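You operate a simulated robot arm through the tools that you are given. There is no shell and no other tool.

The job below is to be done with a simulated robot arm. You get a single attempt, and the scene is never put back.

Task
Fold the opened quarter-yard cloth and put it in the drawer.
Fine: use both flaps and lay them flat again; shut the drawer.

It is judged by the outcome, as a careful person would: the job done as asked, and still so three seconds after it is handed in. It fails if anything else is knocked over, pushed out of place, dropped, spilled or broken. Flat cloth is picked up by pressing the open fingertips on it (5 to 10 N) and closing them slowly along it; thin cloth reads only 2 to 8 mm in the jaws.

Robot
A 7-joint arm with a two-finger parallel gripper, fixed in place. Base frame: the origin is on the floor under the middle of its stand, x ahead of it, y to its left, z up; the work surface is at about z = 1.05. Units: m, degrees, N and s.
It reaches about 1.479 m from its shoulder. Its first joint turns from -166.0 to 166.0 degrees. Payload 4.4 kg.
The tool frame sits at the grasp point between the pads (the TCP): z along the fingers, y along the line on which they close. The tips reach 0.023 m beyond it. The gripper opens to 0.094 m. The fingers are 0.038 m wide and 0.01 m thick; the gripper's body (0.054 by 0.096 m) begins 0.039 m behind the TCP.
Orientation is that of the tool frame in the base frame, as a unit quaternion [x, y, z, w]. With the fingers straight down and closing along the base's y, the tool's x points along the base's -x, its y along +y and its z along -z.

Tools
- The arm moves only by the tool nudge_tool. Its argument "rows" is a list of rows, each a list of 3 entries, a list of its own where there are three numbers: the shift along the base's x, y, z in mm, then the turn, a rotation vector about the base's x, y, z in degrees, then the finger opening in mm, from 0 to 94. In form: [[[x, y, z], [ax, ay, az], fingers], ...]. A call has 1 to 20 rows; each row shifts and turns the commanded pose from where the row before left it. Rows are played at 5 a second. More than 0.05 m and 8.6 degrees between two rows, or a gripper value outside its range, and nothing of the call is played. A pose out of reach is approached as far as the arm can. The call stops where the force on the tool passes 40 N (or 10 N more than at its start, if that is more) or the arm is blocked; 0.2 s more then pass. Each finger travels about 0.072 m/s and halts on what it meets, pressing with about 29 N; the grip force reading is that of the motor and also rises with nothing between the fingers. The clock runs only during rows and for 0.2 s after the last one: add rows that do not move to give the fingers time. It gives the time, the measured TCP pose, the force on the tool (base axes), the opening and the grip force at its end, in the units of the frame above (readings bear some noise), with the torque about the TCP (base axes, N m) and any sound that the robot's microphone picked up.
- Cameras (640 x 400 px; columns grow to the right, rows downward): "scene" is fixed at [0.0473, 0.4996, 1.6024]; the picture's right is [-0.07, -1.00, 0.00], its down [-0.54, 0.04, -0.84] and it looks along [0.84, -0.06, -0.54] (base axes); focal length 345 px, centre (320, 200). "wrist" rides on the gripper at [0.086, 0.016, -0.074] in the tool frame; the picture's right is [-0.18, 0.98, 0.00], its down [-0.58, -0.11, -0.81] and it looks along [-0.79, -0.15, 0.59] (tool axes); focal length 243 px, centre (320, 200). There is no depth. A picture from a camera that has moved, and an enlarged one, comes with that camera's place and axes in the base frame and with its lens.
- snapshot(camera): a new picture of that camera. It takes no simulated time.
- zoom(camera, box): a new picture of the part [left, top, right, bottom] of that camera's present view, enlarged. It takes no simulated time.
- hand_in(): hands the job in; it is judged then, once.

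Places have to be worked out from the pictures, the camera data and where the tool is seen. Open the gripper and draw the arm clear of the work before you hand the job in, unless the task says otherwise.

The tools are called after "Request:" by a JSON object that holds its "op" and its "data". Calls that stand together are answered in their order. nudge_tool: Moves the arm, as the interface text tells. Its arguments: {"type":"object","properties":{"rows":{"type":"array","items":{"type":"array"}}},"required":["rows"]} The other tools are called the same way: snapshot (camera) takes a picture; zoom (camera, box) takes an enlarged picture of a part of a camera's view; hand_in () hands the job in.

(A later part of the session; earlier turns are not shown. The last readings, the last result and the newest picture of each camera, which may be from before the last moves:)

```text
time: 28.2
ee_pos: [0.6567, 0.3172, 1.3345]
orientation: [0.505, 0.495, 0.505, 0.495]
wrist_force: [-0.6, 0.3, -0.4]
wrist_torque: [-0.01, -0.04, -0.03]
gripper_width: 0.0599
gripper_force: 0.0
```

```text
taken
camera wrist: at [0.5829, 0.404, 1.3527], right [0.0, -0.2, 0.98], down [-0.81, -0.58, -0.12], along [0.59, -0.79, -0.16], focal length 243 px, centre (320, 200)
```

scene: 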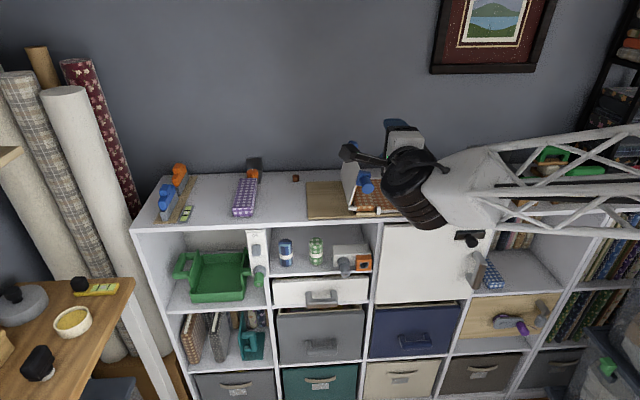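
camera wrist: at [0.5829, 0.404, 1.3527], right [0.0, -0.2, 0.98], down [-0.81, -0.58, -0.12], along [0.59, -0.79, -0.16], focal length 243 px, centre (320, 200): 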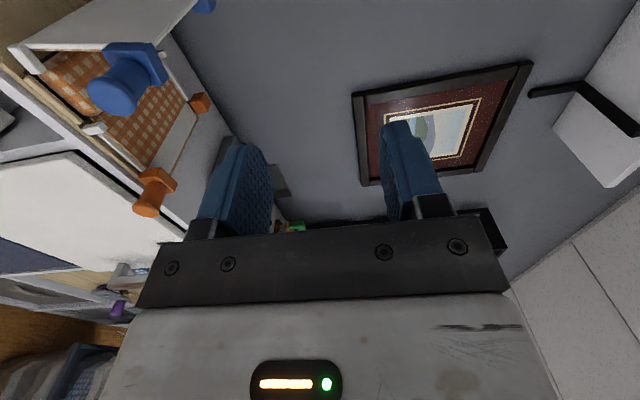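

The full −270…−90° branch is reachable, with the camera above the hand in mid-swing. Now I'll roll to −167° to match the flap's ~103° and come in front of the standing knob.

Request:
{"op": "nudge_tool", "data": {"rows": [[[0, 1.4, -13], [8.5, 0, 0], 60], [[0, 1.4, -13], [8.5, 0, 0], 60], [[0, 1.4, -13], [8.5, 0, 0], 60], [[0, 1.4, -13], [8.5, 0, 0], 60], [[0, 1.4, -13], [8.5, 0, 0], 60], [[0, 1.4, -13], [8.5, 0, 0], 60], [[0, 1.4, -13], [8.5, 0, 0], 60], [[0, 1.4, -13], [8.5, 0, 0], 60], [[0, 1.4, -13], [8.5, 0, 0], 60], [[0, 1.4, -13], [8.5, 0, 0], 60], [[0, 1.4, -13], [8.5, 0, 0], 60], [[0, 1.4, -13], [8.5, 0, 0], 60], [[30, 0, -5], [0, 0, 0], 60], [[0, 0, 0], [0, 0, 0], 60]]}}

Request:
{"op": "snapshot", "data": {"camera": "wrist"}}

Request:
{"op": "zoom", "data": {"camera": "scene", "box": [300, 130, 440, 235]}}

```text
time: 31.2
ee_pos: [0.6877, 0.3343, 1.174]
orientation: [0.702, -0.082, 0.703, -0.081]
wrist_force: [0.1, 0.3, 0.6]
wrist_torque: [-0.01, -0.03, 0.01]
gripper_width: 0.06
gripper_force: 0.1
```

```text
taken
camera wrist: at [0.6133, 0.2987, 1.2546], right [0.0, -0.91, -0.4], down [-0.81, 0.24, -0.54], along [0.59, 0.33, -0.74], focal length 243 px, centre (320, 200)
```

wrist: 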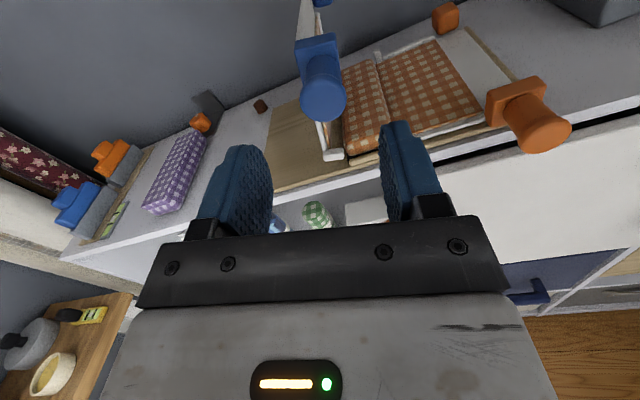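

```text
3.81 times, centred on (370, 182) of scene
camera zoom: at [0.0473, 0.4996, 1.6024], right [-0.07, -1.0, 0.0], down [-0.54, 0.04, -0.84], along [0.84, -0.06, -0.54], focal length 1316 px, centre (130, 267)
```

zoom: 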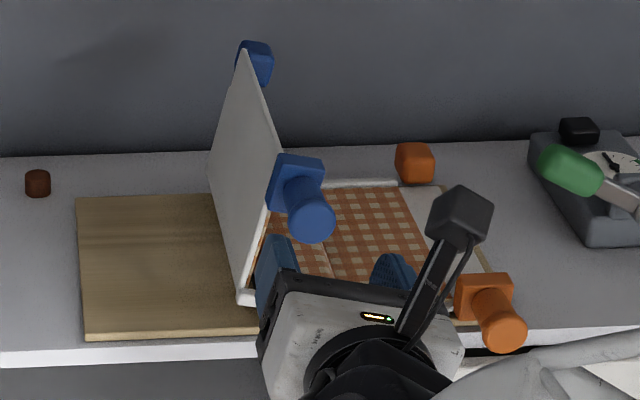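

The camera now looks down at the standing knob, and both views put it at y≈0.332, z≈1.173, which puts the pivot near (0.355, 1.079). I'll move in over it and form the loose cage again.

Request:
{"op": "nudge_tool", "data": {"rows": [[[20, 0, 0], [0, 0, 0], 60], [[20, -1, 0], [0, 0, 0], 60], [[20, -1, -1], [0, 0, 0], 60], [[12, 0, 0], [0, 0, 0], 60], [[10, 0, 0], [0, 0, 0], 60], [[0, 0, 0], [0, 0, 0], 48], [[0, 0, 0], [0, 0, 0], 40], [[0, 0, 0], [0, 0, 0], 36], [[0, 0, 0], [0, 0, 0], 36]]}}

Request:
{"op": "snapshot", "data": {"camera": "wrist"}}

Request:
{"op": "zoom", "data": {"camera": "scene", "box": [300, 130, 440, 235]}}

```text
time: 33.2
ee_pos: [0.7691, 0.3329, 1.1738]
orientation: [0.702, -0.082, 0.702, -0.081]
wrist_force: [0.0, -0.1, 0.1]
wrist_torque: [-0.01, -0.01, -0.01]
gripper_width: 0.0361
gripper_force: 0.1
```

```text
taken
camera wrist: at [0.695, 0.2973, 1.2539], right [0.0, -0.91, -0.4], down [-0.81, 0.24, -0.54], along [0.59, 0.33, -0.74], focal length 243 px, centre (320, 200)
```

wrist: 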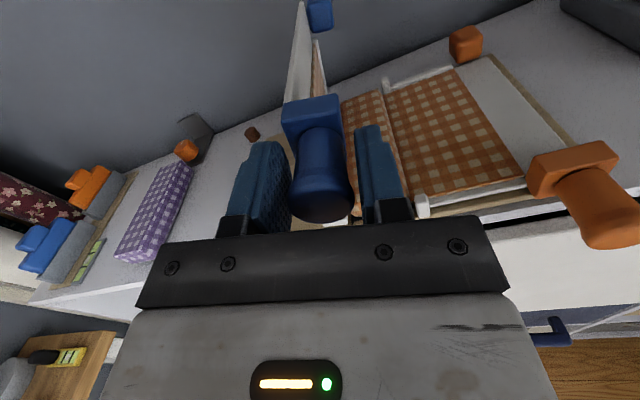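

```text
3.81 times, centred on (370, 182) of scene
camera zoom: at [0.0473, 0.4996, 1.6024], right [-0.07, -1.0, 0.0], down [-0.54, 0.04, -0.84], along [0.84, -0.06, -0.54], focal length 1316 px, centre (130, 267)
```

zoom: 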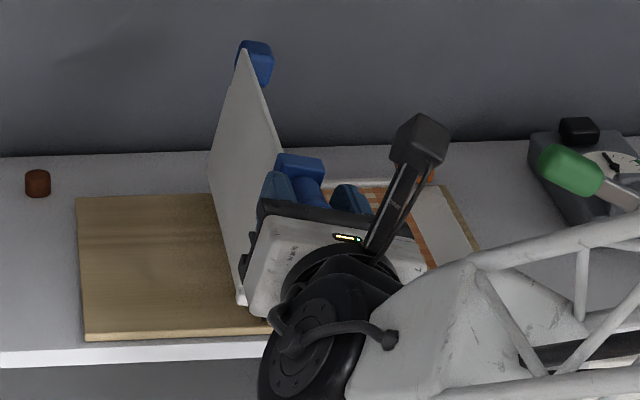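

The knob is centred in the cage. I'll swing on from about 104° to 146°, watching the forces.

Request:
{"op": "nudge_tool", "data": {"rows": [[[0, -10.6, -5.1], [6, 0, 0], 36], [[0, -9.2, -3.9], [6, 0, 0], 36], [[0, -8.7, -4.8], [6, 0, 0], 36], [[0, -8.2, -5.7], [6, 0, 0], 36], [[0, -7.5, -6.6], [6, 0, 0], 36], [[0, -6.9, -7.3], [6, 0, 0], 36], [[0, -6.0, -8.0], [6, 0, 0], 36]]}}

Request:
{"op": "snapshot", "data": {"camera": "wrist"}}

Request:
{"op": "zoom", "data": {"camera": "scene", "box": [300, 130, 440, 235]}}

```text
time: 34.8
ee_pos: [0.7681, 0.2744, 1.1319]
orientation: [0.626, -0.328, 0.627, -0.327]
wrist_force: [-0.6, -0.1, 0.0]
wrist_torque: [0.01, -0.01, -0.02]
gripper_width: 0.0361
gripper_force: 0.1
```

```text
taken
camera wrist: at [0.6947, 0.1953, 1.1676], right [0.0, -0.41, -0.91], down [-0.81, 0.54, -0.24], along [0.59, 0.74, -0.33], focal length 243 px, centre (320, 200)
```

wrist: 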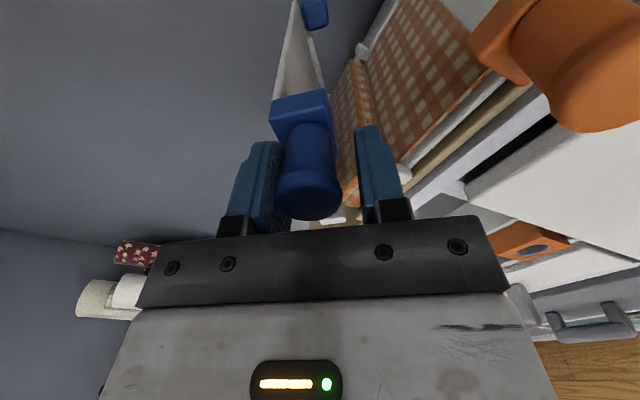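

```text
3.81 times, centred on (370, 182) of scene
camera zoom: at [0.0473, 0.4996, 1.6024], right [-0.07, -1.0, 0.0], down [-0.54, 0.04, -0.84], along [0.84, -0.06, -0.54], focal length 1316 px, centre (130, 267)
```

zoom: 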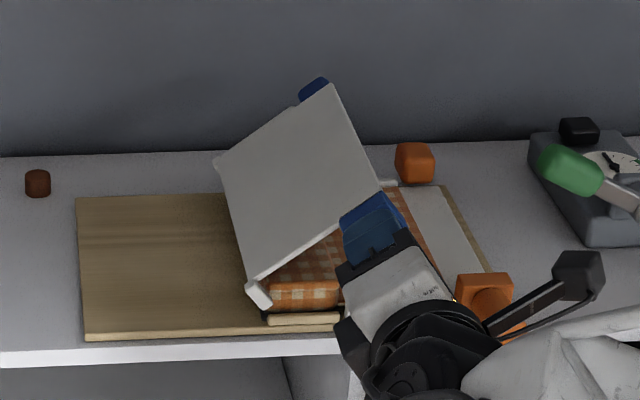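

Going well, with no notable force. I'll continue lowering in smaller checks.

Request:
{"op": "nudge_tool", "data": {"rows": [[[0, -3.7, -7.6], [6, 0, 0], 36], [[0, -4.2, -9.0], [6, 0, 0], 36], [[0, -3.3, -9.5], [6, 0, 0], 36], [[0, -2.2, -9.7], [6, 0, 0], 36]]}}

Request:
{"op": "snapshot", "data": {"camera": "wrist"}}

Request:
{"op": "zoom", "data": {"camera": "scene", "box": [300, 130, 440, 235]}}

```text
time: 35.6
ee_pos: [0.7704, 0.2668, 1.1134]
orientation: [0.563, -0.42, 0.57, -0.426]
wrist_force: [-1.0, 13.8, 22.9]
wrist_torque: [-0.05, 0.25, -0.29]
gripper_width: 0.0477
gripper_force: 13.0
stopped in row 4: the force on the tool passed its limit at 45 N (the readings are from after the stop); the commanded pose is now the measured one
```

```text
taken
camera wrist: at [0.6962, 0.1789, 1.1231], right [0.01, -0.1, -0.99], down [-0.81, 0.59, -0.07], along [0.59, 0.8, -0.08], focal length 243 px, centre (320, 200)
```

wrist: 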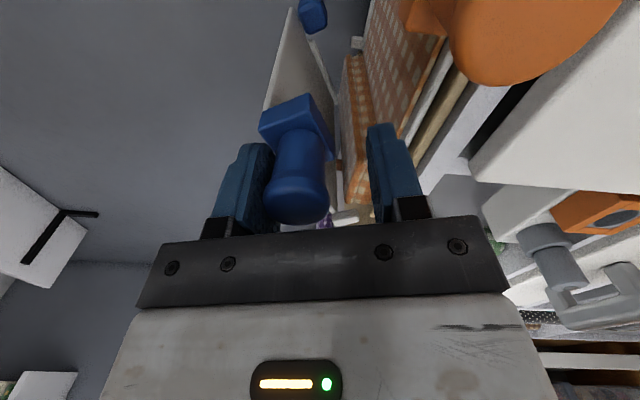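

```text
3.81 times, centred on (370, 182) of scene
camera zoom: at [0.0473, 0.4996, 1.6024], right [-0.07, -1.0, 0.0], down [-0.54, 0.04, -0.84], along [0.84, -0.06, -0.54], focal length 1316 px, centre (130, 267)
```

zoom: 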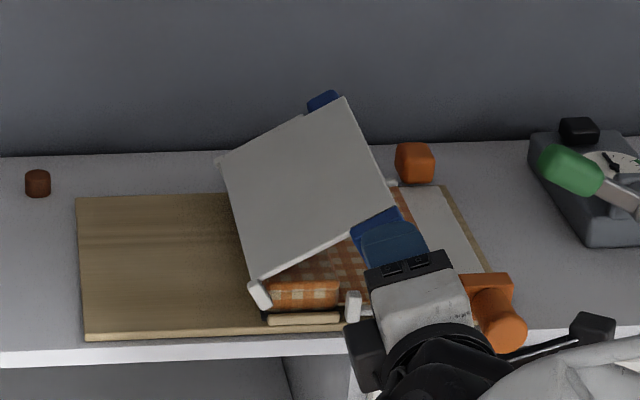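

The force limit tripped at a flap angle of about 155°: something is resisting. I'll look closely before going on.

Request:
{"op": "zoom", "data": {"camera": "scene", "box": [340, 150, 420, 225]}}

Request:
{"op": "zoom", "data": {"camera": "wrist", "box": [240, 0, 440, 130]}}

Request:
{"op": "zoom", "data": {"camera": "wrist", "box": [200, 90, 460, 240]}}

```text
5.33 times, centred on (380, 188) of scene
camera zoom: at [0.0473, 0.4996, 1.6024], right [-0.07, -1.0, 0.0], down [-0.54, 0.04, -0.84], along [0.84, -0.06, -0.54], focal length 1842 px, centre (0, 267)
```

zoom: 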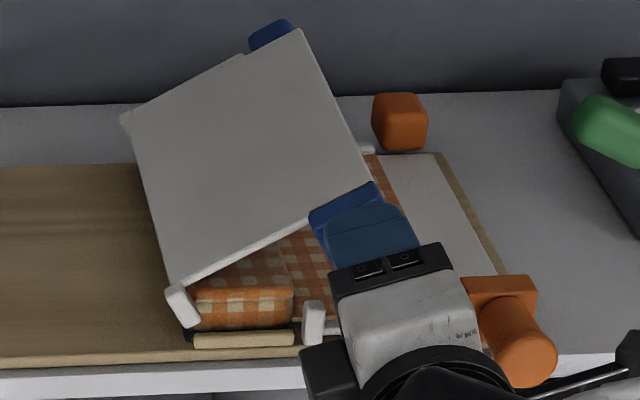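

```text
3.08 times, centred on (340, 65) of wrist
camera zoom: at [0.6962, 0.1789, 1.1231], right [0.01, -0.1, -0.99], down [-0.81, 0.59, -0.07], along [0.59, 0.8, -0.08], focal length 746 px, centre (258, 615)
```

zoom: 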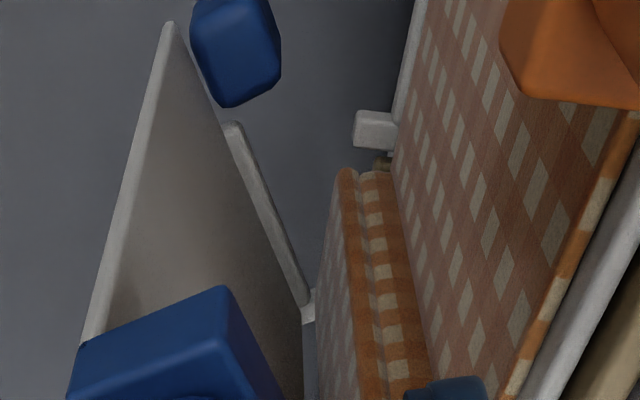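

```text
2.46 times, centred on (330, 165) of wrist
camera zoom: at [0.6962, 0.1789, 1.1231], right [0.01, -0.1, -0.99], down [-0.81, 0.59, -0.07], along [0.59, 0.8, -0.08], focal length 597 px, centre (295, 286)
```

zoom: 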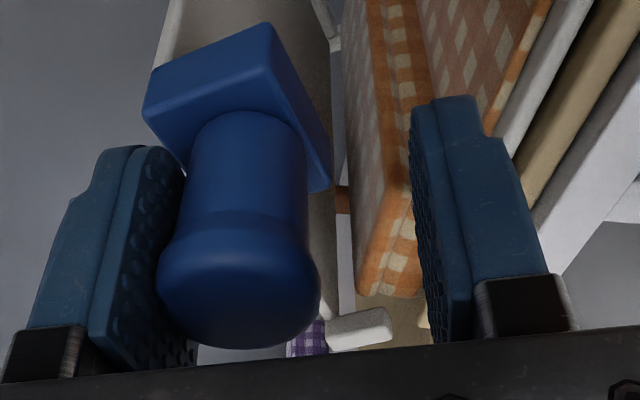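

The left cloth panel has already folded onto the centre: the flap's underside is bare and the stack now shows a second layer. So 155° is simply the flap's stop. I'll now swing the flap back along the reverse arc.

Request:
{"op": "nudge_tool", "data": {"rows": [[[0, 1.2, 4], [-5, 0, 0], 44], [[0, 1.2, 3.5], [-5, 0, 0], 36], [[0, 0, 0], [0, 0, 0], 36], [[0, 4.8, 8.8], [-6, 0, 0], 36], [[0, 5.7, 8.2], [-6, 0, 0], 36], [[0, 6.6, 7.5], [-6, 0, 0], 36], [[0, 7.3, 6.8], [-6, 0, 0], 36], [[0, 8.0, 6.0], [-6, 0, 0], 36], [[0, 8.6, 5.2], [-6, 0, 0], 36], [[0, 9.1, 4.2], [-6, 0, 0], 36]]}}

Request:
{"op": "snapshot", "data": {"camera": "wrist"}}

Request:
{"op": "zoom", "data": {"camera": "scene", "box": [300, 130, 440, 235]}}

```text
time: 37.9
ee_pos: [0.7704, 0.3186, 1.1663]
orientation: [0.694, -0.127, 0.696, -0.134]
wrist_force: [0.0, 0.1, 0.3]
wrist_torque: [-0.01, 0.02, 0.02]
gripper_width: 0.0363
gripper_force: 0.5
```

```text
taken
camera wrist: at [0.6958, 0.2714, 1.2401], right [0.01, -0.85, -0.53], down [-0.81, 0.31, -0.51], along [0.59, 0.43, -0.68], focal length 243 px, centre (320, 200)
```

wrist: 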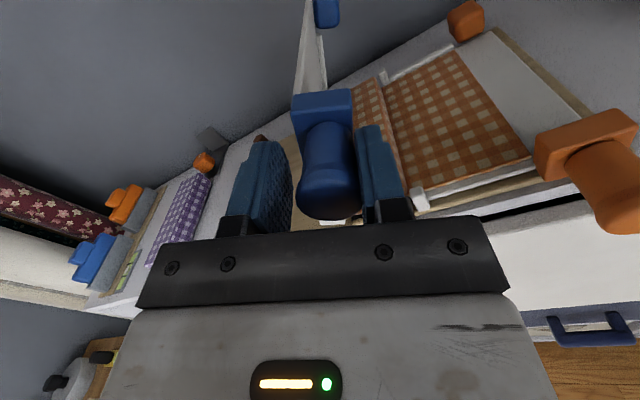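

```text
3.81 times, centred on (370, 182) of scene
camera zoom: at [0.0473, 0.4996, 1.6024], right [-0.07, -1.0, 0.0], down [-0.54, 0.04, -0.84], along [0.84, -0.06, -0.54], focal length 1316 px, centre (130, 267)
```

zoom: 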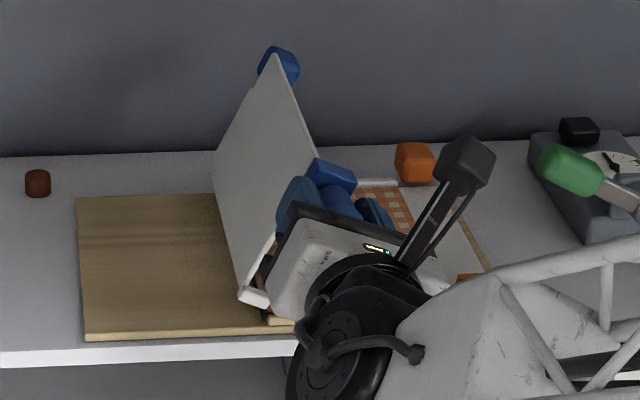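

The flap is coming back smoothly. I'll continue over the top to about 40° above flat.

Request:
{"op": "nudge_tool", "data": {"rows": [[[0, 9.5, 3.8], [-6, 0, 0], 36], [[0, 9.7, 2.3], [-6, 0, 0], 36], [[0, 9.9, 1.2], [-6, 0, 0], 36], [[0, 10, 0.2], [-6, 0, 0], 36], [[0, 10, -0.9], [-6, 0, 0], 36], [[0, 9.8, -1.9], [-6, 0, 0], 36], [[0, 9.6, -2.9], [-6, 0, 0], 36], [[0, 9.2, -3.9], [-6, 0, 0], 36], [[0, 8.8, -4.8], [-6, 0, 0], 36], [[0, 8.2, -5.7], [-6, 0, 0], 36], [[0, 7.5, -6.6], [-6, 0, 0], 36], [[0, 6.8, -7.3], [-6, 0, 0], 36]]}}

Request:
{"op": "snapshot", "data": {"camera": "wrist"}}

Request:
{"op": "zoom", "data": {"camera": "scene", "box": [300, 130, 440, 235]}}

```text
time: 40.5
ee_pos: [0.7711, 0.4271, 1.1389]
orientation: [0.64, 0.305, 0.638, 0.3]
wrist_force: [0.3, 0.3, 0.1]
wrist_torque: [-0.01, -0.03, 0.01]
gripper_width: 0.0358
gripper_force: 0.0
```

```text
taken
camera wrist: at [0.6961, 0.4837, 1.2069], right [0.01, -0.77, 0.64], down [-0.81, -0.39, -0.45], along [0.59, -0.51, -0.62], focal length 243 px, centre (320, 200)
```

wrist: 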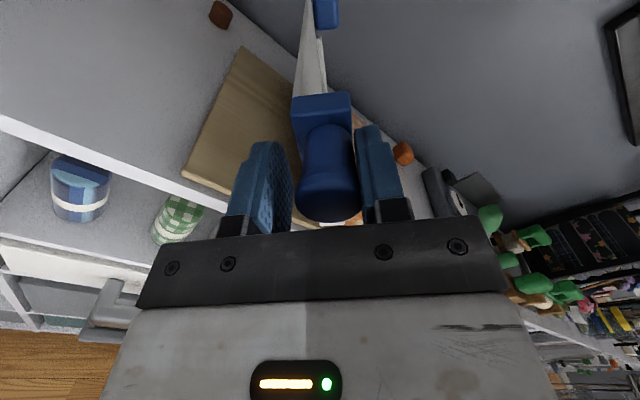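

```text
3.81 times, centred on (370, 182) of scene
camera zoom: at [0.0473, 0.4996, 1.6024], right [-0.07, -1.0, 0.0], down [-0.54, 0.04, -0.84], along [0.84, -0.06, -0.54], focal length 1316 px, centre (130, 267)
```

zoom: 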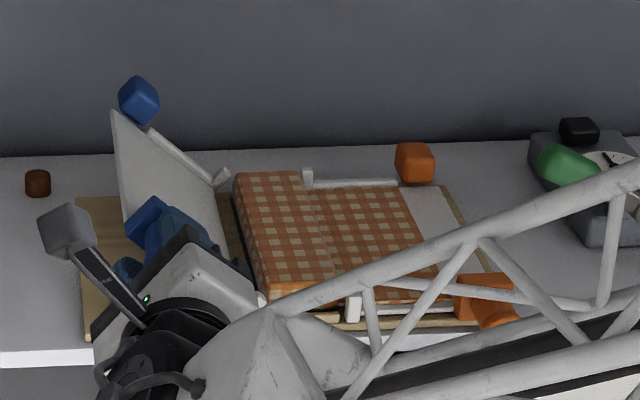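

The fold stayed in place over the centre. I'll lay the left flap down flat gently.

Request:
{"op": "nudge_tool", "data": {"rows": [[[0, 6.0, -8.0], [-6, 0, 0], 36], [[0, 5.2, -8.6], [-6, 0, 0], 36], [[0, 4.2, -9.1], [-6, 0, 0], 36], [[0, 3.3, -9.5], [-6, 0, 0], 36], [[0, 2.3, -9.0], [-6, 0, 0], 36], [[0, 1.2, -6], [0, 0, 0], 36], [[0, 0.2, -5], [0, 0, 0], 36], [[0, 0, -4], [0, 0, 0], 36], [[0, 0, 0], [0, 0, 0], 36]]}}

Request:
{"op": "snapshot", "data": {"camera": "wrist"}}

Request:
{"op": "zoom", "data": {"camera": "scene", "box": [300, 130, 440, 235]}}

```text
time: 42.5
ee_pos: [0.7697, 0.4492, 1.0792]
orientation: [0.541, 0.461, 0.537, 0.454]
wrist_force: [0.3, 0.0, 0.2]
wrist_torque: [0.0, 0.01, 0.0]
gripper_width: 0.0359
gripper_force: 0.0
```

```text
taken
camera wrist: at [0.6959, 0.5321, 1.1103], right [0.01, -0.34, 0.94], down [-0.81, -0.56, -0.2], along [0.59, -0.76, -0.28], focal length 243 px, centre (320, 200)
```

wrist: 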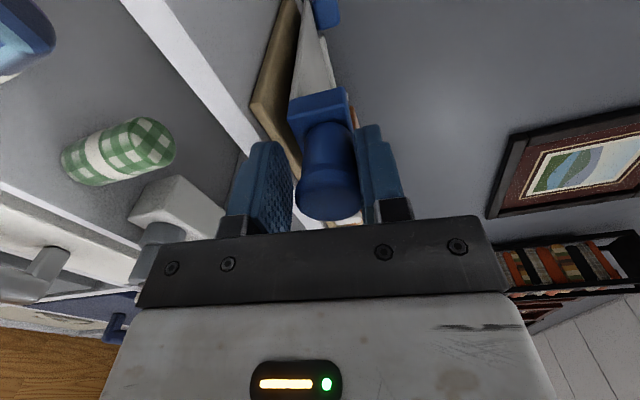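

```text
3.81 times, centred on (370, 182) of scene
camera zoom: at [0.0473, 0.4996, 1.6024], right [-0.07, -1.0, 0.0], down [-0.54, 0.04, -0.84], along [0.84, -0.06, -0.54], focal length 1316 px, centre (130, 267)
```

zoom: 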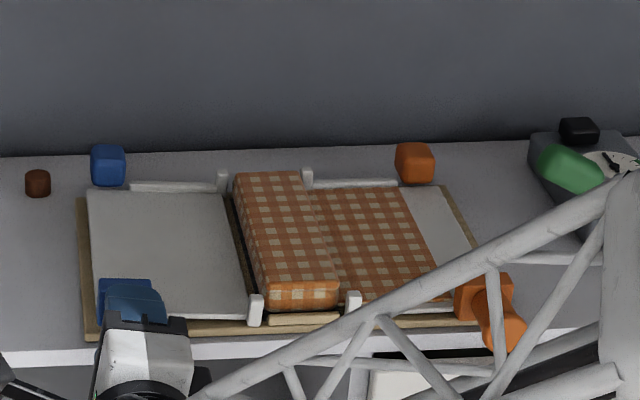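

The left flap looks flat. I'll press down very lightly with the upper finger to make sure it's fully seated.

Request:
{"op": "nudge_tool", "data": {"rows": [[[0, 0, -2], [0, 0, 0], 36], [[0, 0, -2], [0, 0, 0], 36], [[0, 0, -2], [0, 0, 0], 36], [[0, 0, -1], [0, 0, 0], 36], [[0, 0, 0], [0, 0, 0], 36]]}}

Request:
{"op": "zoom", "data": {"camera": "wrist", "box": [210, 60, 430, 240]}}

```text
time: 43.6
ee_pos: [0.7701, 0.4502, 1.0717]
orientation: [0.541, 0.46, 0.537, 0.455]
wrist_force: [1.2, -0.3, -0.5]
wrist_torque: [-0.03, -0.01, -0.02]
gripper_width: 0.036
gripper_force: 0.1
```

```text
2.22 times, centred on (320, 150) of wrist
camera zoom: at [0.696, 0.5323, 1.1033], right [0.01, -0.34, 0.94], down [-0.81, -0.56, -0.2], along [0.59, -0.76, -0.28], focal length 539 px, centre (320, 311)
```

zoom: 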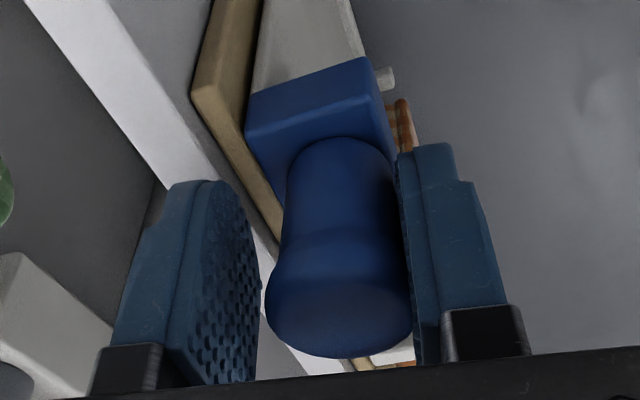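

The upper finger is just at the knob. One more millimetre or two should give a reaction if the flap is seated.

Request:
{"op": "nudge_tool", "data": {"rows": [[[0, 0, -1], [0, 0, 0], 36], [[0, 0, -1], [0, 0, 0], 36], [[0, 0, -0.5], [0, 0, 0], 36]]}}

```text
time: 44.5
ee_pos: [0.7704, 0.4502, 1.0709]
orientation: [0.541, 0.46, 0.538, 0.455]
wrist_force: [-2.3, -0.6, 5.9]
wrist_torque: [-0.03, -0.11, 0.01]
gripper_width: 0.0384
gripper_force: 2.5
```

The flap is seated flat, with a ~6 N reaction. Now I'll release, back straight out in −x, raise a bit, and roll to −90° while moving over to the orange knob at y≈0.19.

Request:
{"op": "nudge_tool", "data": {"rows": [[[0, 0, 2.5], [0, 0, 0], 44], [[0, 0, 2], [0, 0, 0], 60], [[-10, 0, 0], [0, 0, 0], 60], [[-40, 0, 0], [0, 0, 0], 60], [[-45, 0, 0], [0, 0, 0], 60], [[-15, 0, 0], [0, 0, 0], 60]]}}

Request:
{"op": "nudge_tool", "data": {"rows": [[[0, -10, 10], [8.5, 0, 0], 60], [[0, -13, 10], [8.5, 0, 0], 60], [[0, -13, 10], [8.5, 0, 0], 60], [[0, -13, 10], [8.5, 0, 0], 60], [[0, -13, 0], [8.5, 0, 0], 60], [[0, -13, 0], [8.5, 0, 0], 60], [[0, -13, 0], [8.5, 0, 0], 60], [[0, -13, 0], [8.5, 0, 0], 60], [[0, -13, 0], [8.5, 0, 0], 60], [[0, -13, 0], [8.5, 0, 0], 60], [[0, -13, 0], [8.5, 0, 0], 60], [[0, -13, 0], [8.5, 0, 0], 60], [[0, -13, 0], [8.5, 0, 0], 60], [[0, -13, 0], [8.5, 0, 0], 60], [[0, -13, 0], [8.5, 0, 0], 60], [[0, -13, 0], [8.5, 0, 0], 60], [[0, -13, 0], [8.5, 0, 0], 60], [[0, -13, 0], [8.5, 0, 0], 60], [[0, -13, 0], [8.5, 0, 0], 60], [[0, -13, 0], [8.5, 0, 0], 60]]}}

Request:
{"op": "snapshot", "data": {"camera": "wrist"}}

Request:
{"op": "snapshot", "data": {"camera": "scene"}}

```text
time: 45.9
ee_pos: [0.6582, 0.4497, 1.0761]
orientation: [0.541, 0.46, 0.538, 0.454]
wrist_force: [-0.5, -0.4, -0.6]
wrist_torque: [0.01, 0.0, 0.0]
gripper_width: 0.0598
gripper_force: 0.1
```

```text
time: 50.0
ee_pos: [0.6612, 0.1918, 1.1149]
orientation: [0.5, -0.496, 0.505, -0.5]
wrist_force: [-0.2, 0.5, -0.3]
wrist_torque: [-0.02, 0.01, 0.0]
gripper_width: 0.0599
gripper_force: 0.1
```

```text
taken
camera wrist: at [0.5863, 0.1065, 1.0987], right [0.01, 0.18, -0.98], down [-0.81, 0.58, 0.1], along [0.59, 0.79, 0.15], focal length 243 px, centre (320, 200)
```

wrist: 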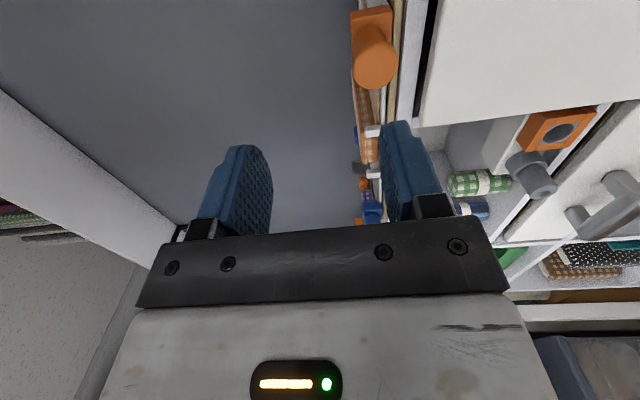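

```text
taken
```

scene: 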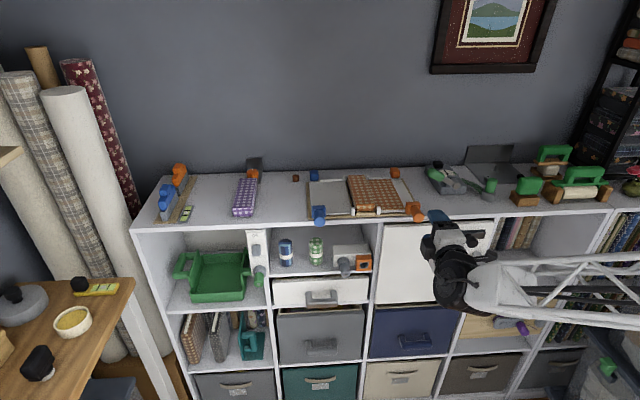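

The orange knob triangulates to y≈0.191, z≈1.077, matching the symmetry of the board. I'll lower to its height and move in around it.

Request:
{"op": "nudge_tool", "data": {"rows": [[[0, 0, -19], [0, 0, 0], 60], [[0, -0.8, -19], [0, 0, 0], 60], [[25, 0, 0], [0, 0, 0], 60], [[25, 0, 0], [0, 0, 0], 60], [[15, 0, 0], [0, 0, 0], 60], [[0, 0, 0], [0, 0, 0], 60]]}}

Request:
{"op": "snapshot", "data": {"camera": "wrist"}}

Request:
{"op": "zoom", "data": {"camera": "scene", "box": [340, 160, 460, 240]}}

```text
time: 51.5
ee_pos: [0.7259, 0.1916, 1.0763]
orientation: [0.5, -0.496, 0.505, -0.499]
wrist_force: [0.3, -0.2, 0.0]
wrist_torque: [0.02, 0.03, 0.0]
gripper_width: 0.0599
gripper_force: 0.0
```

```text
taken
camera wrist: at [0.6512, 0.1052, 1.0607], right [0.01, 0.17, -0.98], down [-0.81, 0.58, 0.1], along [0.59, 0.79, 0.15], focal length 243 px, centre (320, 200)
```

wrist: 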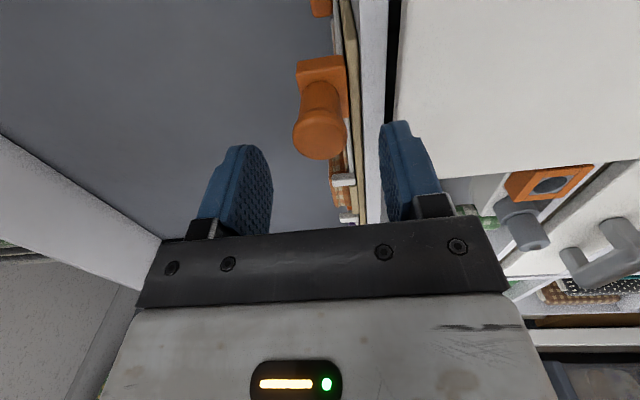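

```text
5.00 times, centred on (400, 200) of scene
camera zoom: at [0.0473, 0.4996, 1.6024], right [-0.07, -1.0, 0.0], down [-0.54, 0.04, -0.84], along [0.84, -0.06, -0.54], focal length 1727 px, centre (-80, 200)
```

zoom: 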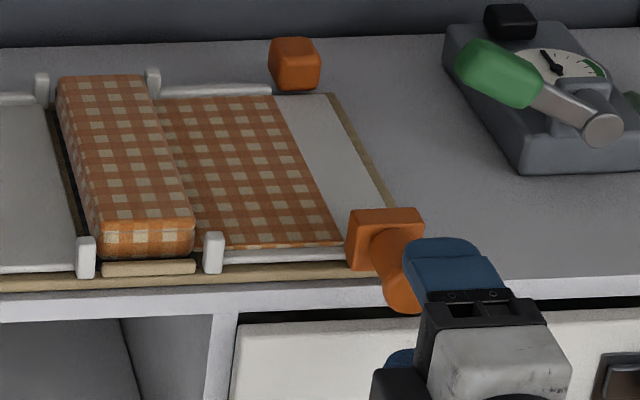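

The knob is level with the jaw gap. I'll shift +1.5 mm in y, move in to x≈0.770 and cage it.

Request:
{"op": "nudge_tool", "data": {"rows": [[[15, 1.5, 0.5], [0, 0, 0], 60], [[15, 0, 0], [0, 0, 0], 60], [[14, 0, 0], [0, 0, 0], 60], [[0, 0, 0], [0, 0, 0], 48], [[0, 0, 0], [0, 0, 0], 40], [[0, 0, 0], [0, 0, 0], 36], [[0, 0, 0], [0, 0, 0], 36]]}}

Request:
{"op": "zoom", "data": {"camera": "wrist", "box": [160, 40, 460, 230]}}

Request:
{"op": "zoom", "data": {"camera": "scene", "box": [340, 160, 460, 240]}}

```text
time: 53.0
ee_pos: [0.7702, 0.1934, 1.0776]
orientation: [0.5, -0.495, 0.505, -0.5]
wrist_force: [-0.2, 0.2, 0.6]
wrist_torque: [0.0, -0.01, 0.03]
gripper_width: 0.036
gripper_force: 0.1
```

```text
2.11 times, centred on (310, 135) of wrist
camera zoom: at [0.6953, 0.1067, 1.0617], right [0.01, 0.17, -0.98], down [-0.81, 0.58, 0.1], along [0.59, 0.79, 0.15], focal length 511 px, centre (341, 337)
```

zoom: 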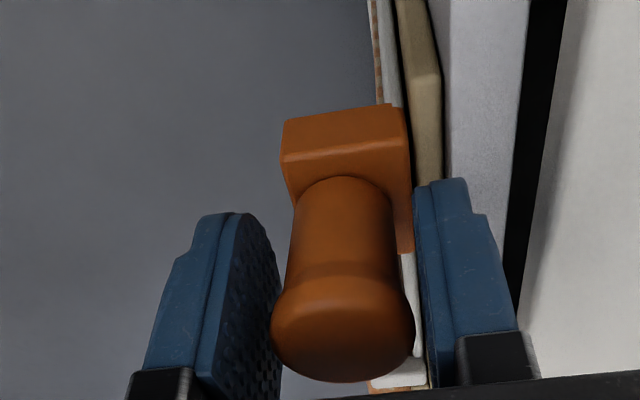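

```text
5.00 times, centred on (400, 200) of scene
camera zoom: at [0.0473, 0.4996, 1.6024], right [-0.07, -1.0, 0.0], down [-0.54, 0.04, -0.84], along [0.84, -0.06, -0.54], focal length 1727 px, centre (-80, 200)
```

zoom: 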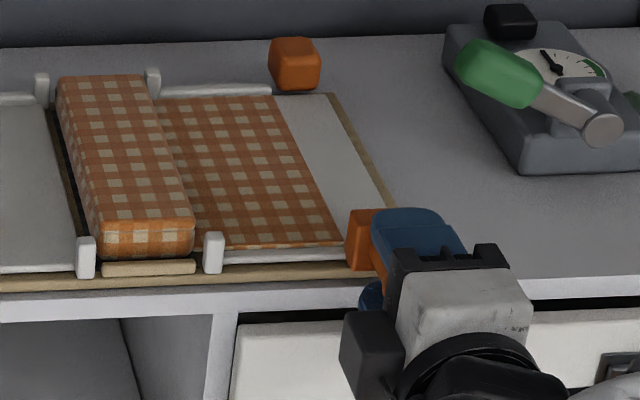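

The orange knob is caged with no contact force. I'll lift the right flap on the mirrored arc (roll decreasing) to about 58° first.

Request:
{"op": "nudge_tool", "data": {"rows": [[[0, 0.2, 8.3], [-5, 0, 0], 36], [[0, 1.2, 9.9], [-6, 0, 0], 36], [[0, 2.3, 9.7], [-6, 0, 0], 36], [[0, 3.3, 9.5], [-6, 0, 0], 36], [[0, 4.2, 9.1], [-6, 0, 0], 36], [[0, 5.2, 8.6], [-6, 0, 0], 36], [[0, 6.0, 8.0], [-6, 0, 0], 36], [[0, 6.8, 7.3], [-6, 0, 0], 36], [[0, 7.5, 6.6], [-6, 0, 0], 36], [[0, 8.2, 5.7], [-6, 0, 0], 36]]}}

Request:
{"op": "snapshot", "data": {"camera": "wrist"}}

Request:
{"op": "zoom", "data": {"camera": "scene", "box": [320, 130, 460, 235]}}

```text
time: 55.2
ee_pos: [0.7687, 0.2377, 1.1613]
orientation: [0.681, -0.181, 0.684, -0.188]
wrist_force: [0.7, 0.1, 0.7]
wrist_torque: [-0.01, -0.01, 0.02]
gripper_width: 0.036
gripper_force: 0.1
```

```text
taken
camera wrist: at [0.6948, 0.1805, 1.2265], right [0.01, -0.76, -0.66], down [-0.81, 0.38, -0.45], along [0.59, 0.53, -0.61], focal length 243 px, centre (320, 200)
```

wrist: 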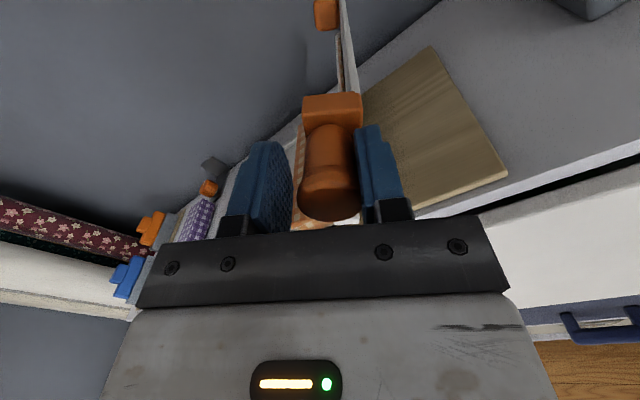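

```text
3.81 times, centred on (390, 182) of scene
camera zoom: at [0.0473, 0.4996, 1.6024], right [-0.07, -1.0, 0.0], down [-0.54, 0.04, -0.84], along [0.84, -0.06, -0.54], focal length 1316 px, centre (53, 267)
```

zoom: 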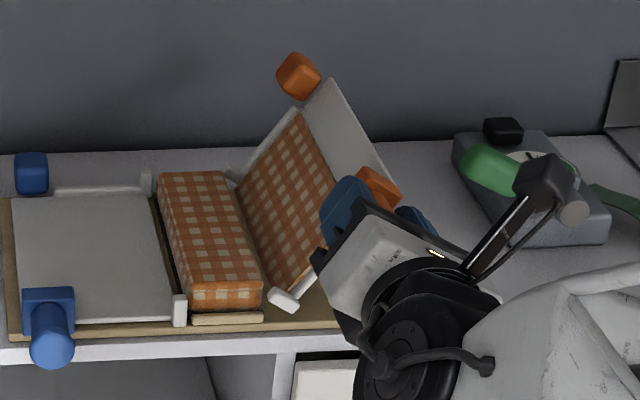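

The right flap is lifting nicely with its cloth. I'll continue over the top to about 136°.

Request:
{"op": "nudge_tool", "data": {"rows": [[[0, 8.8, 4.8], [-6, 0, 0], 36], [[0, 9.2, 3.9], [-6, 0, 0], 36], [[0, 9.6, 2.9], [-6, 0, 0], 36], [[0, 9.8, 1.9], [-6, 0, 0], 36], [[0, 10, 0.9], [-6, 0, 0], 36], [[0, 10, -0.2], [-6, 0, 0], 36], [[0, 9.9, -1.2], [-6, 0, 0], 36], [[0, 9.7, -2.3], [-6, 0, 0], 36], [[0, 9.5, -3.3], [-6, 0, 0], 36], [[0, 9.1, -4.2], [-6, 0, 0], 36], [[0, 8.6, -5.2], [-6, 0, 0], 36], [[0, 8.0, -6.0], [-6, 0, 0], 36], [[0, 7.3, -6.8], [-6, 0, 0], 36]]}}

Request:
{"op": "snapshot", "data": {"camera": "wrist"}}

Request:
{"op": "zoom", "data": {"camera": "scene", "box": [300, 130, 440, 235]}}

```text
time: 58.0
ee_pos: [0.768, 0.3561, 1.1453]
orientation: [0.648, 0.288, 0.646, 0.283]
wrist_force: [-0.5, 0.5, 0.7]
wrist_torque: [-0.02, 0.03, 0.02]
gripper_width: 0.0359
gripper_force: 0.0
```

```text
taken
camera wrist: at [0.6949, 0.4099, 1.2156], right [0.01, -0.8, 0.6], down [-0.81, -0.36, -0.47], along [0.59, -0.48, -0.65], focal length 243 px, centre (320, 200)
```

wrist: 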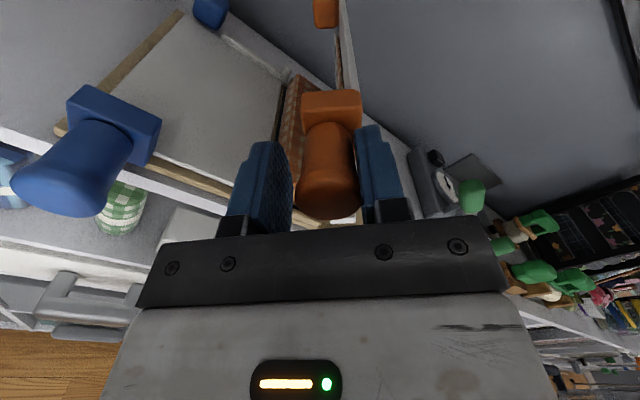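

```text
3.81 times, centred on (370, 182) of scene
camera zoom: at [0.0473, 0.4996, 1.6024], right [-0.07, -1.0, 0.0], down [-0.54, 0.04, -0.84], along [0.84, -0.06, -0.54], focal length 1316 px, centre (130, 267)
```

zoom: 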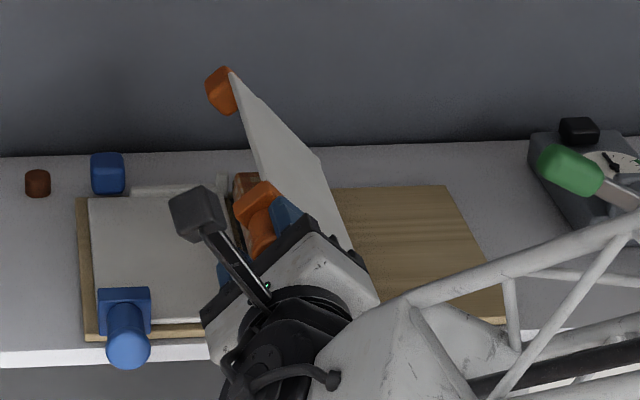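

Everything is clear. I'll take smaller steps to the stop at about 154°, keeping the force low.

Request:
{"op": "nudge_tool", "data": {"rows": [[[0, 6.6, -7.5], [-6, 0, 0], 36], [[0, 5.7, -8.2], [-6, 0, 0], 36], [[0, 2.5, -4.4], [-3, 0, 0], 36], [[0, 2.3, -4.4], [-3, 0, 0], 36], [[0, 0, 0], [0, 0, 0], 36]]}}

Request:
{"op": "snapshot", "data": {"camera": "wrist"}}

Request:
{"op": "zoom", "data": {"camera": "wrist", "box": [220, 0, 420, 130]}}

Request:
{"op": "zoom", "data": {"camera": "scene", "box": [320, 150, 400, 225]}}

```text
time: 59.2
ee_pos: [0.7698, 0.374, 1.1217]
orientation: [0.596, 0.386, 0.593, 0.38]
wrist_force: [-0.5, -0.5, 0.7]
wrist_torque: [0.02, 0.04, 0.02]
gripper_width: 0.0361
gripper_force: 0.2
```

```text
taken
camera wrist: at [0.6951, 0.4463, 1.1721], right [0.01, -0.57, 0.82], down [-0.81, -0.49, -0.33], along [0.59, -0.66, -0.47], focal length 243 px, centre (320, 200)
```

wrist: 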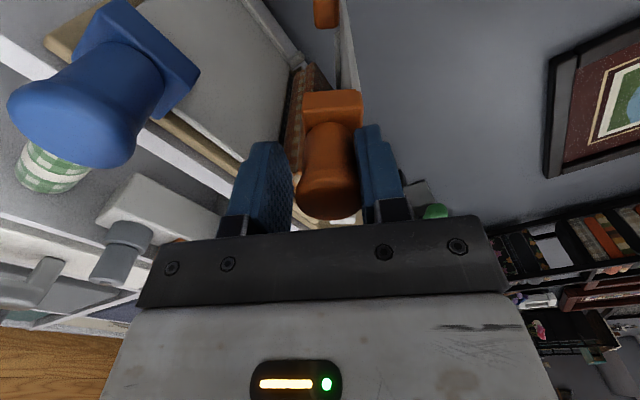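

```text
3.08 times, centred on (320, 65) of wrist
camera zoom: at [0.6951, 0.4463, 1.1721], right [0.01, -0.57, 0.82], down [-0.81, -0.49, -0.33], along [0.59, -0.66, -0.47], focal length 746 px, centre (320, 615)
```

zoom: 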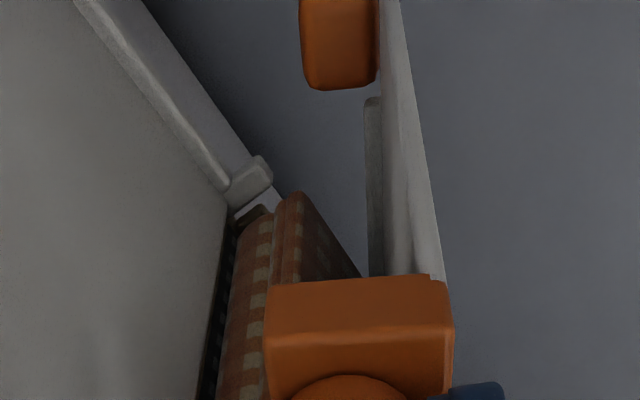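

```text
5.33 times, centred on (360, 188) of scene
camera zoom: at [0.0473, 0.4996, 1.6024], right [-0.07, -1.0, 0.0], down [-0.54, 0.04, -0.84], along [0.84, -0.06, -0.54], focal length 1842 px, centre (107, 267)
```

zoom: 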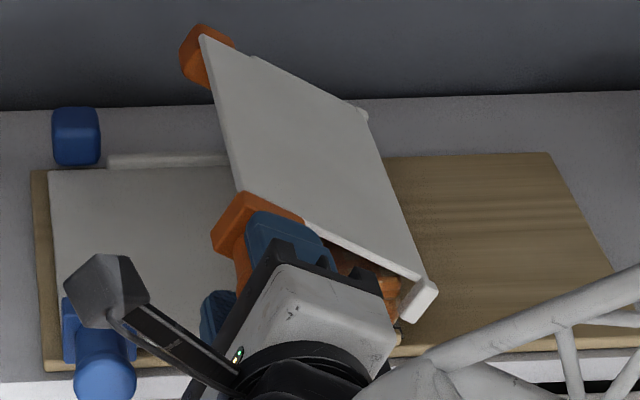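

The flap's underside is bare and the right layer lies on the stack. I'll nudge a little further to touch the stop gently, so the fold is fully pressed like the left one.

Request:
{"op": "nudge_tool", "data": {"rows": [[[0, 1.2, -2.6], [-2, 0, 0], 36], [[0, 1.1, -2.6], [-2, 0, 0], 36], [[0, 0.5, -1.5], [-1, 0, 0], 36], [[0, 0, 0], [0, 0, 0], 36]]}}

Request:
{"op": "zoom", "data": {"camera": "wrist", "box": [220, 0, 420, 130]}}

```text
time: 60.2
ee_pos: [0.7696, 0.3768, 1.1156]
orientation: [0.578, 0.411, 0.576, 0.406]
wrist_force: [2.6, -15.5, 22.1]
wrist_torque: [0.1, -0.3, -0.16]
gripper_width: 0.0473
gripper_force: 12.8
```

```text
3.08 times, centred on (320, 65) of wrist
camera zoom: at [0.6951, 0.4533, 1.1597], right [0.01, -0.5, 0.87], down [-0.81, -0.52, -0.29], along [0.59, -0.7, -0.41], focal length 746 px, centre (320, 615)
```

zoom: 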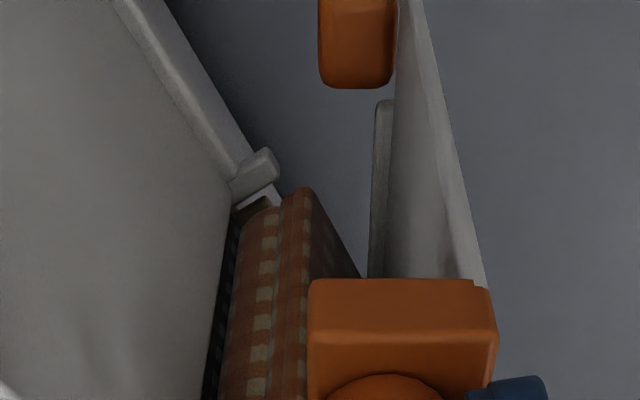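

It's at the stop and the fold is made. Now I'll reverse the right flap back down to flat, with the first part going over the top.

Request:
{"op": "nudge_tool", "data": {"rows": [[[0, -1.2, 3], [3, 0, 0], 44], [[0, -1.3, 3.3], [2, 0, 0], 36], [[0, 0, 0], [0, 0, 0], 36], [[0, -4.8, 8.8], [6, 0, 0], 36], [[0, -5.7, 8.2], [6, 0, 0], 36], [[0, -6.6, 7.5], [6, 0, 0], 36], [[0, -7.3, 6.8], [6, 0, 0], 36], [[0, -8.0, 6.0], [6, 0, 0], 36], [[0, -8.6, 5.2], [6, 0, 0], 36], [[0, -9.1, 4.2], [6, 0, 0], 36], [[0, -9.5, 3.3], [6, 0, 0], 36], [[0, -9.7, 2.3], [6, 0, 0], 36], [[0, -9.9, 1.2], [6, 0, 0], 36], [[0, -10, 0.2], [6, 0, 0], 36], [[0, -10, -0.9], [6, 0, 0], 36], [[0, -9.8, -1.9], [6, 0, 0], 36]]}}

Request:
{"op": "snapshot", "data": {"camera": "wrist"}}

Request:
{"op": "zoom", "data": {"camera": "scene", "box": [310, 130, 450, 235]}}

```text
time: 63.6
ee_pos: [0.7677, 0.2653, 1.1715]
orientation: [0.702, -0.073, 0.704, -0.079]
wrist_force: [-0.3, 0.1, 0.5]
wrist_torque: [0.02, 0.01, 0.01]
gripper_width: 0.0359
gripper_force: 0.1
```

```text
taken
camera wrist: at [0.6946, 0.231, 1.2519], right [0.01, -0.92, -0.39], down [-0.81, 0.23, -0.55], along [0.59, 0.32, -0.74], focal length 243 px, centre (320, 200)
```

wrist: 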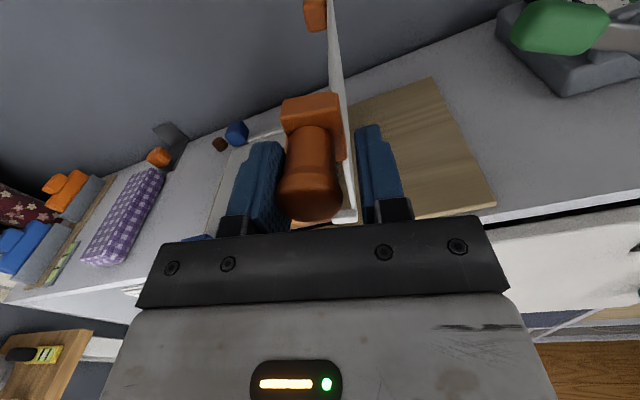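

```text
3.81 times, centred on (380, 182) of scene
camera zoom: at [0.0473, 0.4996, 1.6024], right [-0.07, -1.0, 0.0], down [-0.54, 0.04, -0.84], along [0.84, -0.06, -0.54], focal length 1316 px, centre (91, 267)
```

zoom: 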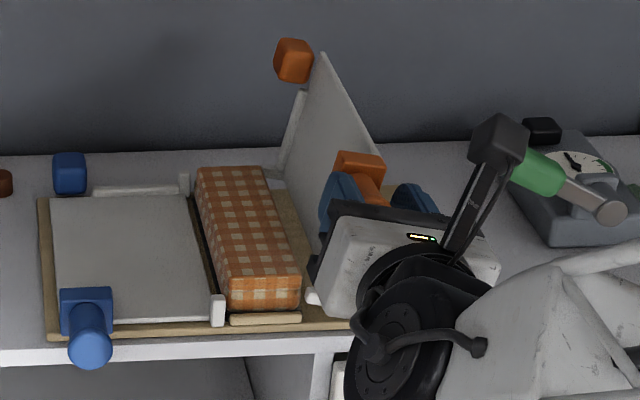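

The cloth is now a neat folded bundle. I'll lay the right flap back down.

Request:
{"op": "nudge_tool", "data": {"rows": [[[0, -9.6, -2.9], [6, 0, 0], 36], [[0, -9.2, -3.9], [6, 0, 0], 36], [[0, -8.8, -4.8], [6, 0, 0], 36], [[0, -8.2, -5.7], [6, 0, 0], 36], [[0, -7.5, -6.6], [6, 0, 0], 36], [[0, -6.8, -7.3], [6, 0, 0], 36], [[0, -6.0, -8.0], [6, 0, 0], 36], [[0, -5.2, -8.6], [6, 0, 0], 36], [[0, -4.2, -9.1], [6, 0, 0], 36], [[0, -3.3, -9.5], [6, 0, 0], 36], [[0, -2.3, -9.0], [6, 0, 0], 36], [[0, -1.2, -7], [6, 0, 0], 36], [[0, -0.2, -5], [5, 0, 0], 36], [[0, 0, -4], [0, 0, 0], 36], [[0, 0, 0], [0, 0, 0], 36]]}}

Request:
{"op": "zoom", "data": {"camera": "wrist", "box": [160, 40, 460, 230]}}

Request:
{"op": "zoom", "data": {"camera": "scene", "box": [310, 130, 450, 235]}}

```text
time: 66.8
ee_pos: [0.7688, 0.1942, 1.0798]
orientation: [0.5, -0.495, 0.505, -0.5]
wrist_force: [0.3, -0.3, 0.1]
wrist_torque: [0.02, 0.02, 0.03]
gripper_width: 0.036
gripper_force: 0.1
```

```text
2.11 times, centred on (310, 135) of wrist
camera zoom: at [0.695, 0.1077, 1.0638], right [0.01, 0.17, -0.98], down [-0.81, 0.58, 0.1], along [0.59, 0.79, 0.15], focal length 511 px, centre (341, 337)
```

zoom: 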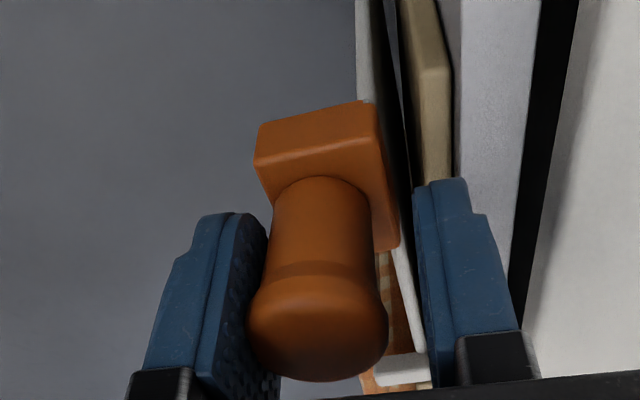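

```text
3.81 times, centred on (380, 182) of scene
camera zoom: at [0.0473, 0.4996, 1.6024], right [-0.07, -1.0, 0.0], down [-0.54, 0.04, -0.84], along [0.84, -0.06, -0.54], focal length 1316 px, centre (91, 267)
```

zoom: 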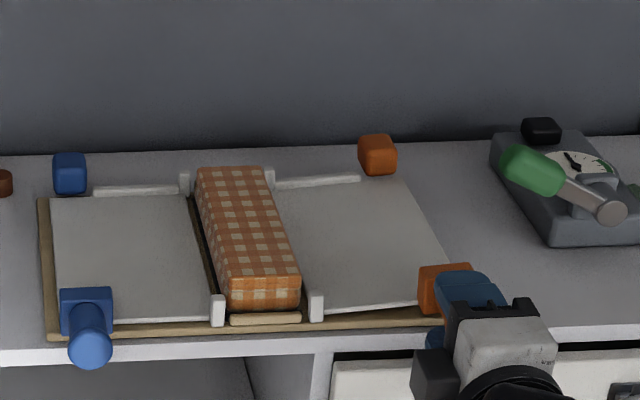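

The right flap is still a few millimetres up, pressed by the upper finger. I'll ease it down until it seats.

Request:
{"op": "nudge_tool", "data": {"rows": [[[0, 0, -2], [0, 0, 0], 36], [[0, 0, -2], [0, 0, 0], 36], [[0, 0, -2], [0, 0, 0], 36], [[0, 0, -1.5], [0, 0, 0], 36], [[0, 0, -1], [0, 0, 0], 36], [[0, 0, 0], [0, 0, 0], 36]]}}

Request:
{"op": "zoom", "data": {"camera": "wrist", "box": [160, 40, 460, 230]}}

```text
time: 68.2
ee_pos: [0.77, 0.1946, 1.0723]
orientation: [0.5, -0.496, 0.505, -0.499]
wrist_force: [-1.2, -0.5, 2.3]
wrist_torque: [-0.05, 0.05, -0.01]
gripper_width: 0.0368
gripper_force: 0.9
```

```text
2.11 times, centred on (310, 135) of wrist
camera zoom: at [0.6951, 0.1073, 1.0555], right [0.01, 0.17, -0.98], down [-0.81, 0.58, 0.1], along [0.59, 0.79, 0.15], focal length 511 px, centre (341, 337)
```

zoom: 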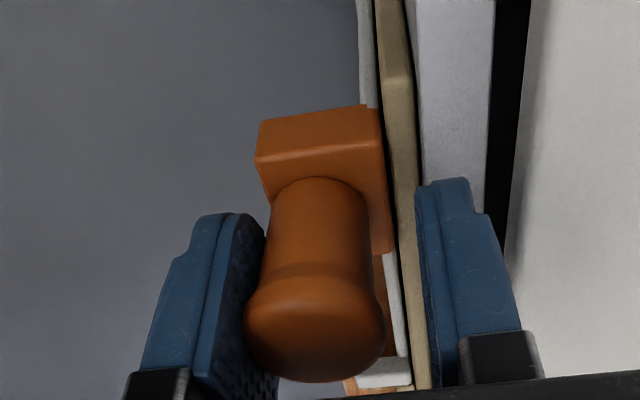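

One more millimetre to confirm it's seated.

Request:
{"op": "nudge_tool", "data": {"rows": [[[0, 0, -1], [0, 0, 0], 36], [[0, 0, -0.7], [0, 0, 0], 36], [[0, 0, 0], [0, 0, 0], 36]]}}

```text
time: 69.0
ee_pos: [0.7686, 0.1934, 1.0703]
orientation: [0.499, -0.496, 0.505, -0.5]
wrist_force: [3.1, -0.7, 6.9]
wrist_torque: [-0.06, 0.14, 0.02]
gripper_width: 0.0392
gripper_force: 3.6
```

Both flaps are now flat. I'll release, back out, and head for the white drawer's bar handle, which I triangulate at about (0.753, 0.444, 0.779).

Request:
{"op": "nudge_tool", "data": {"rows": [[[0, 0, 2.5], [0, 0, 0], 46], [[0, 0, 3], [0, 0, 0], 60], [[-10, 0, 0], [0, 0, 0], 60], [[-40, 0, 0], [0, 0, 0], 60], [[-45, 0, 0], [0, 0, 0], 60], [[-45, 0, 0], [0, 0, 0], 60], [[-30, 20, -25], [0, 0, 0], 60], [[0, 35, -35], [0, 0, 0], 60], [[0, 35, -35], [0, 0, 0], 60], [[0, 35, -35], [0, 0, 0], 60], [[0, 35, -35], [0, 0, 0], 60], [[0, 30, -35], [0, 0, 0], 60], [[0, 30, -35], [0, 0, 0], 60], [[0, 30, -35], [0, 0, 0], 60], [[0, 0, -22], [0, 0, 0], 60], [[0, 0, 0], [0, 0, 0], 60]]}}

Request:
{"op": "snapshot", "data": {"camera": "wrist"}}

Request:
{"op": "snapshot", "data": {"camera": "scene"}}

```text
time: 72.5
ee_pos: [0.599, 0.4448, 0.7848]
orientation: [0.501, -0.495, 0.505, -0.499]
wrist_force: [1.0, 0.4, 0.8]
wrist_torque: [-0.03, -0.01, -0.01]
gripper_width: 0.0603
gripper_force: 0.1
```

```text
taken
camera wrist: at [0.5249, 0.3584, 0.7677], right [0.01, 0.17, -0.98], down [-0.81, 0.58, 0.1], along [0.59, 0.79, 0.15], focal length 243 px, centre (320, 200)
```

wrist: 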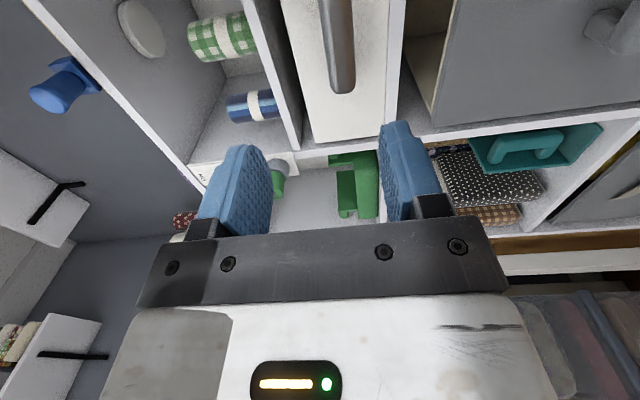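

```text
taken
```

scene: 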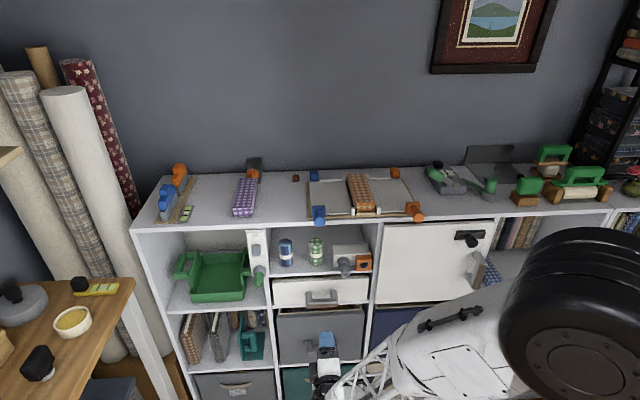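

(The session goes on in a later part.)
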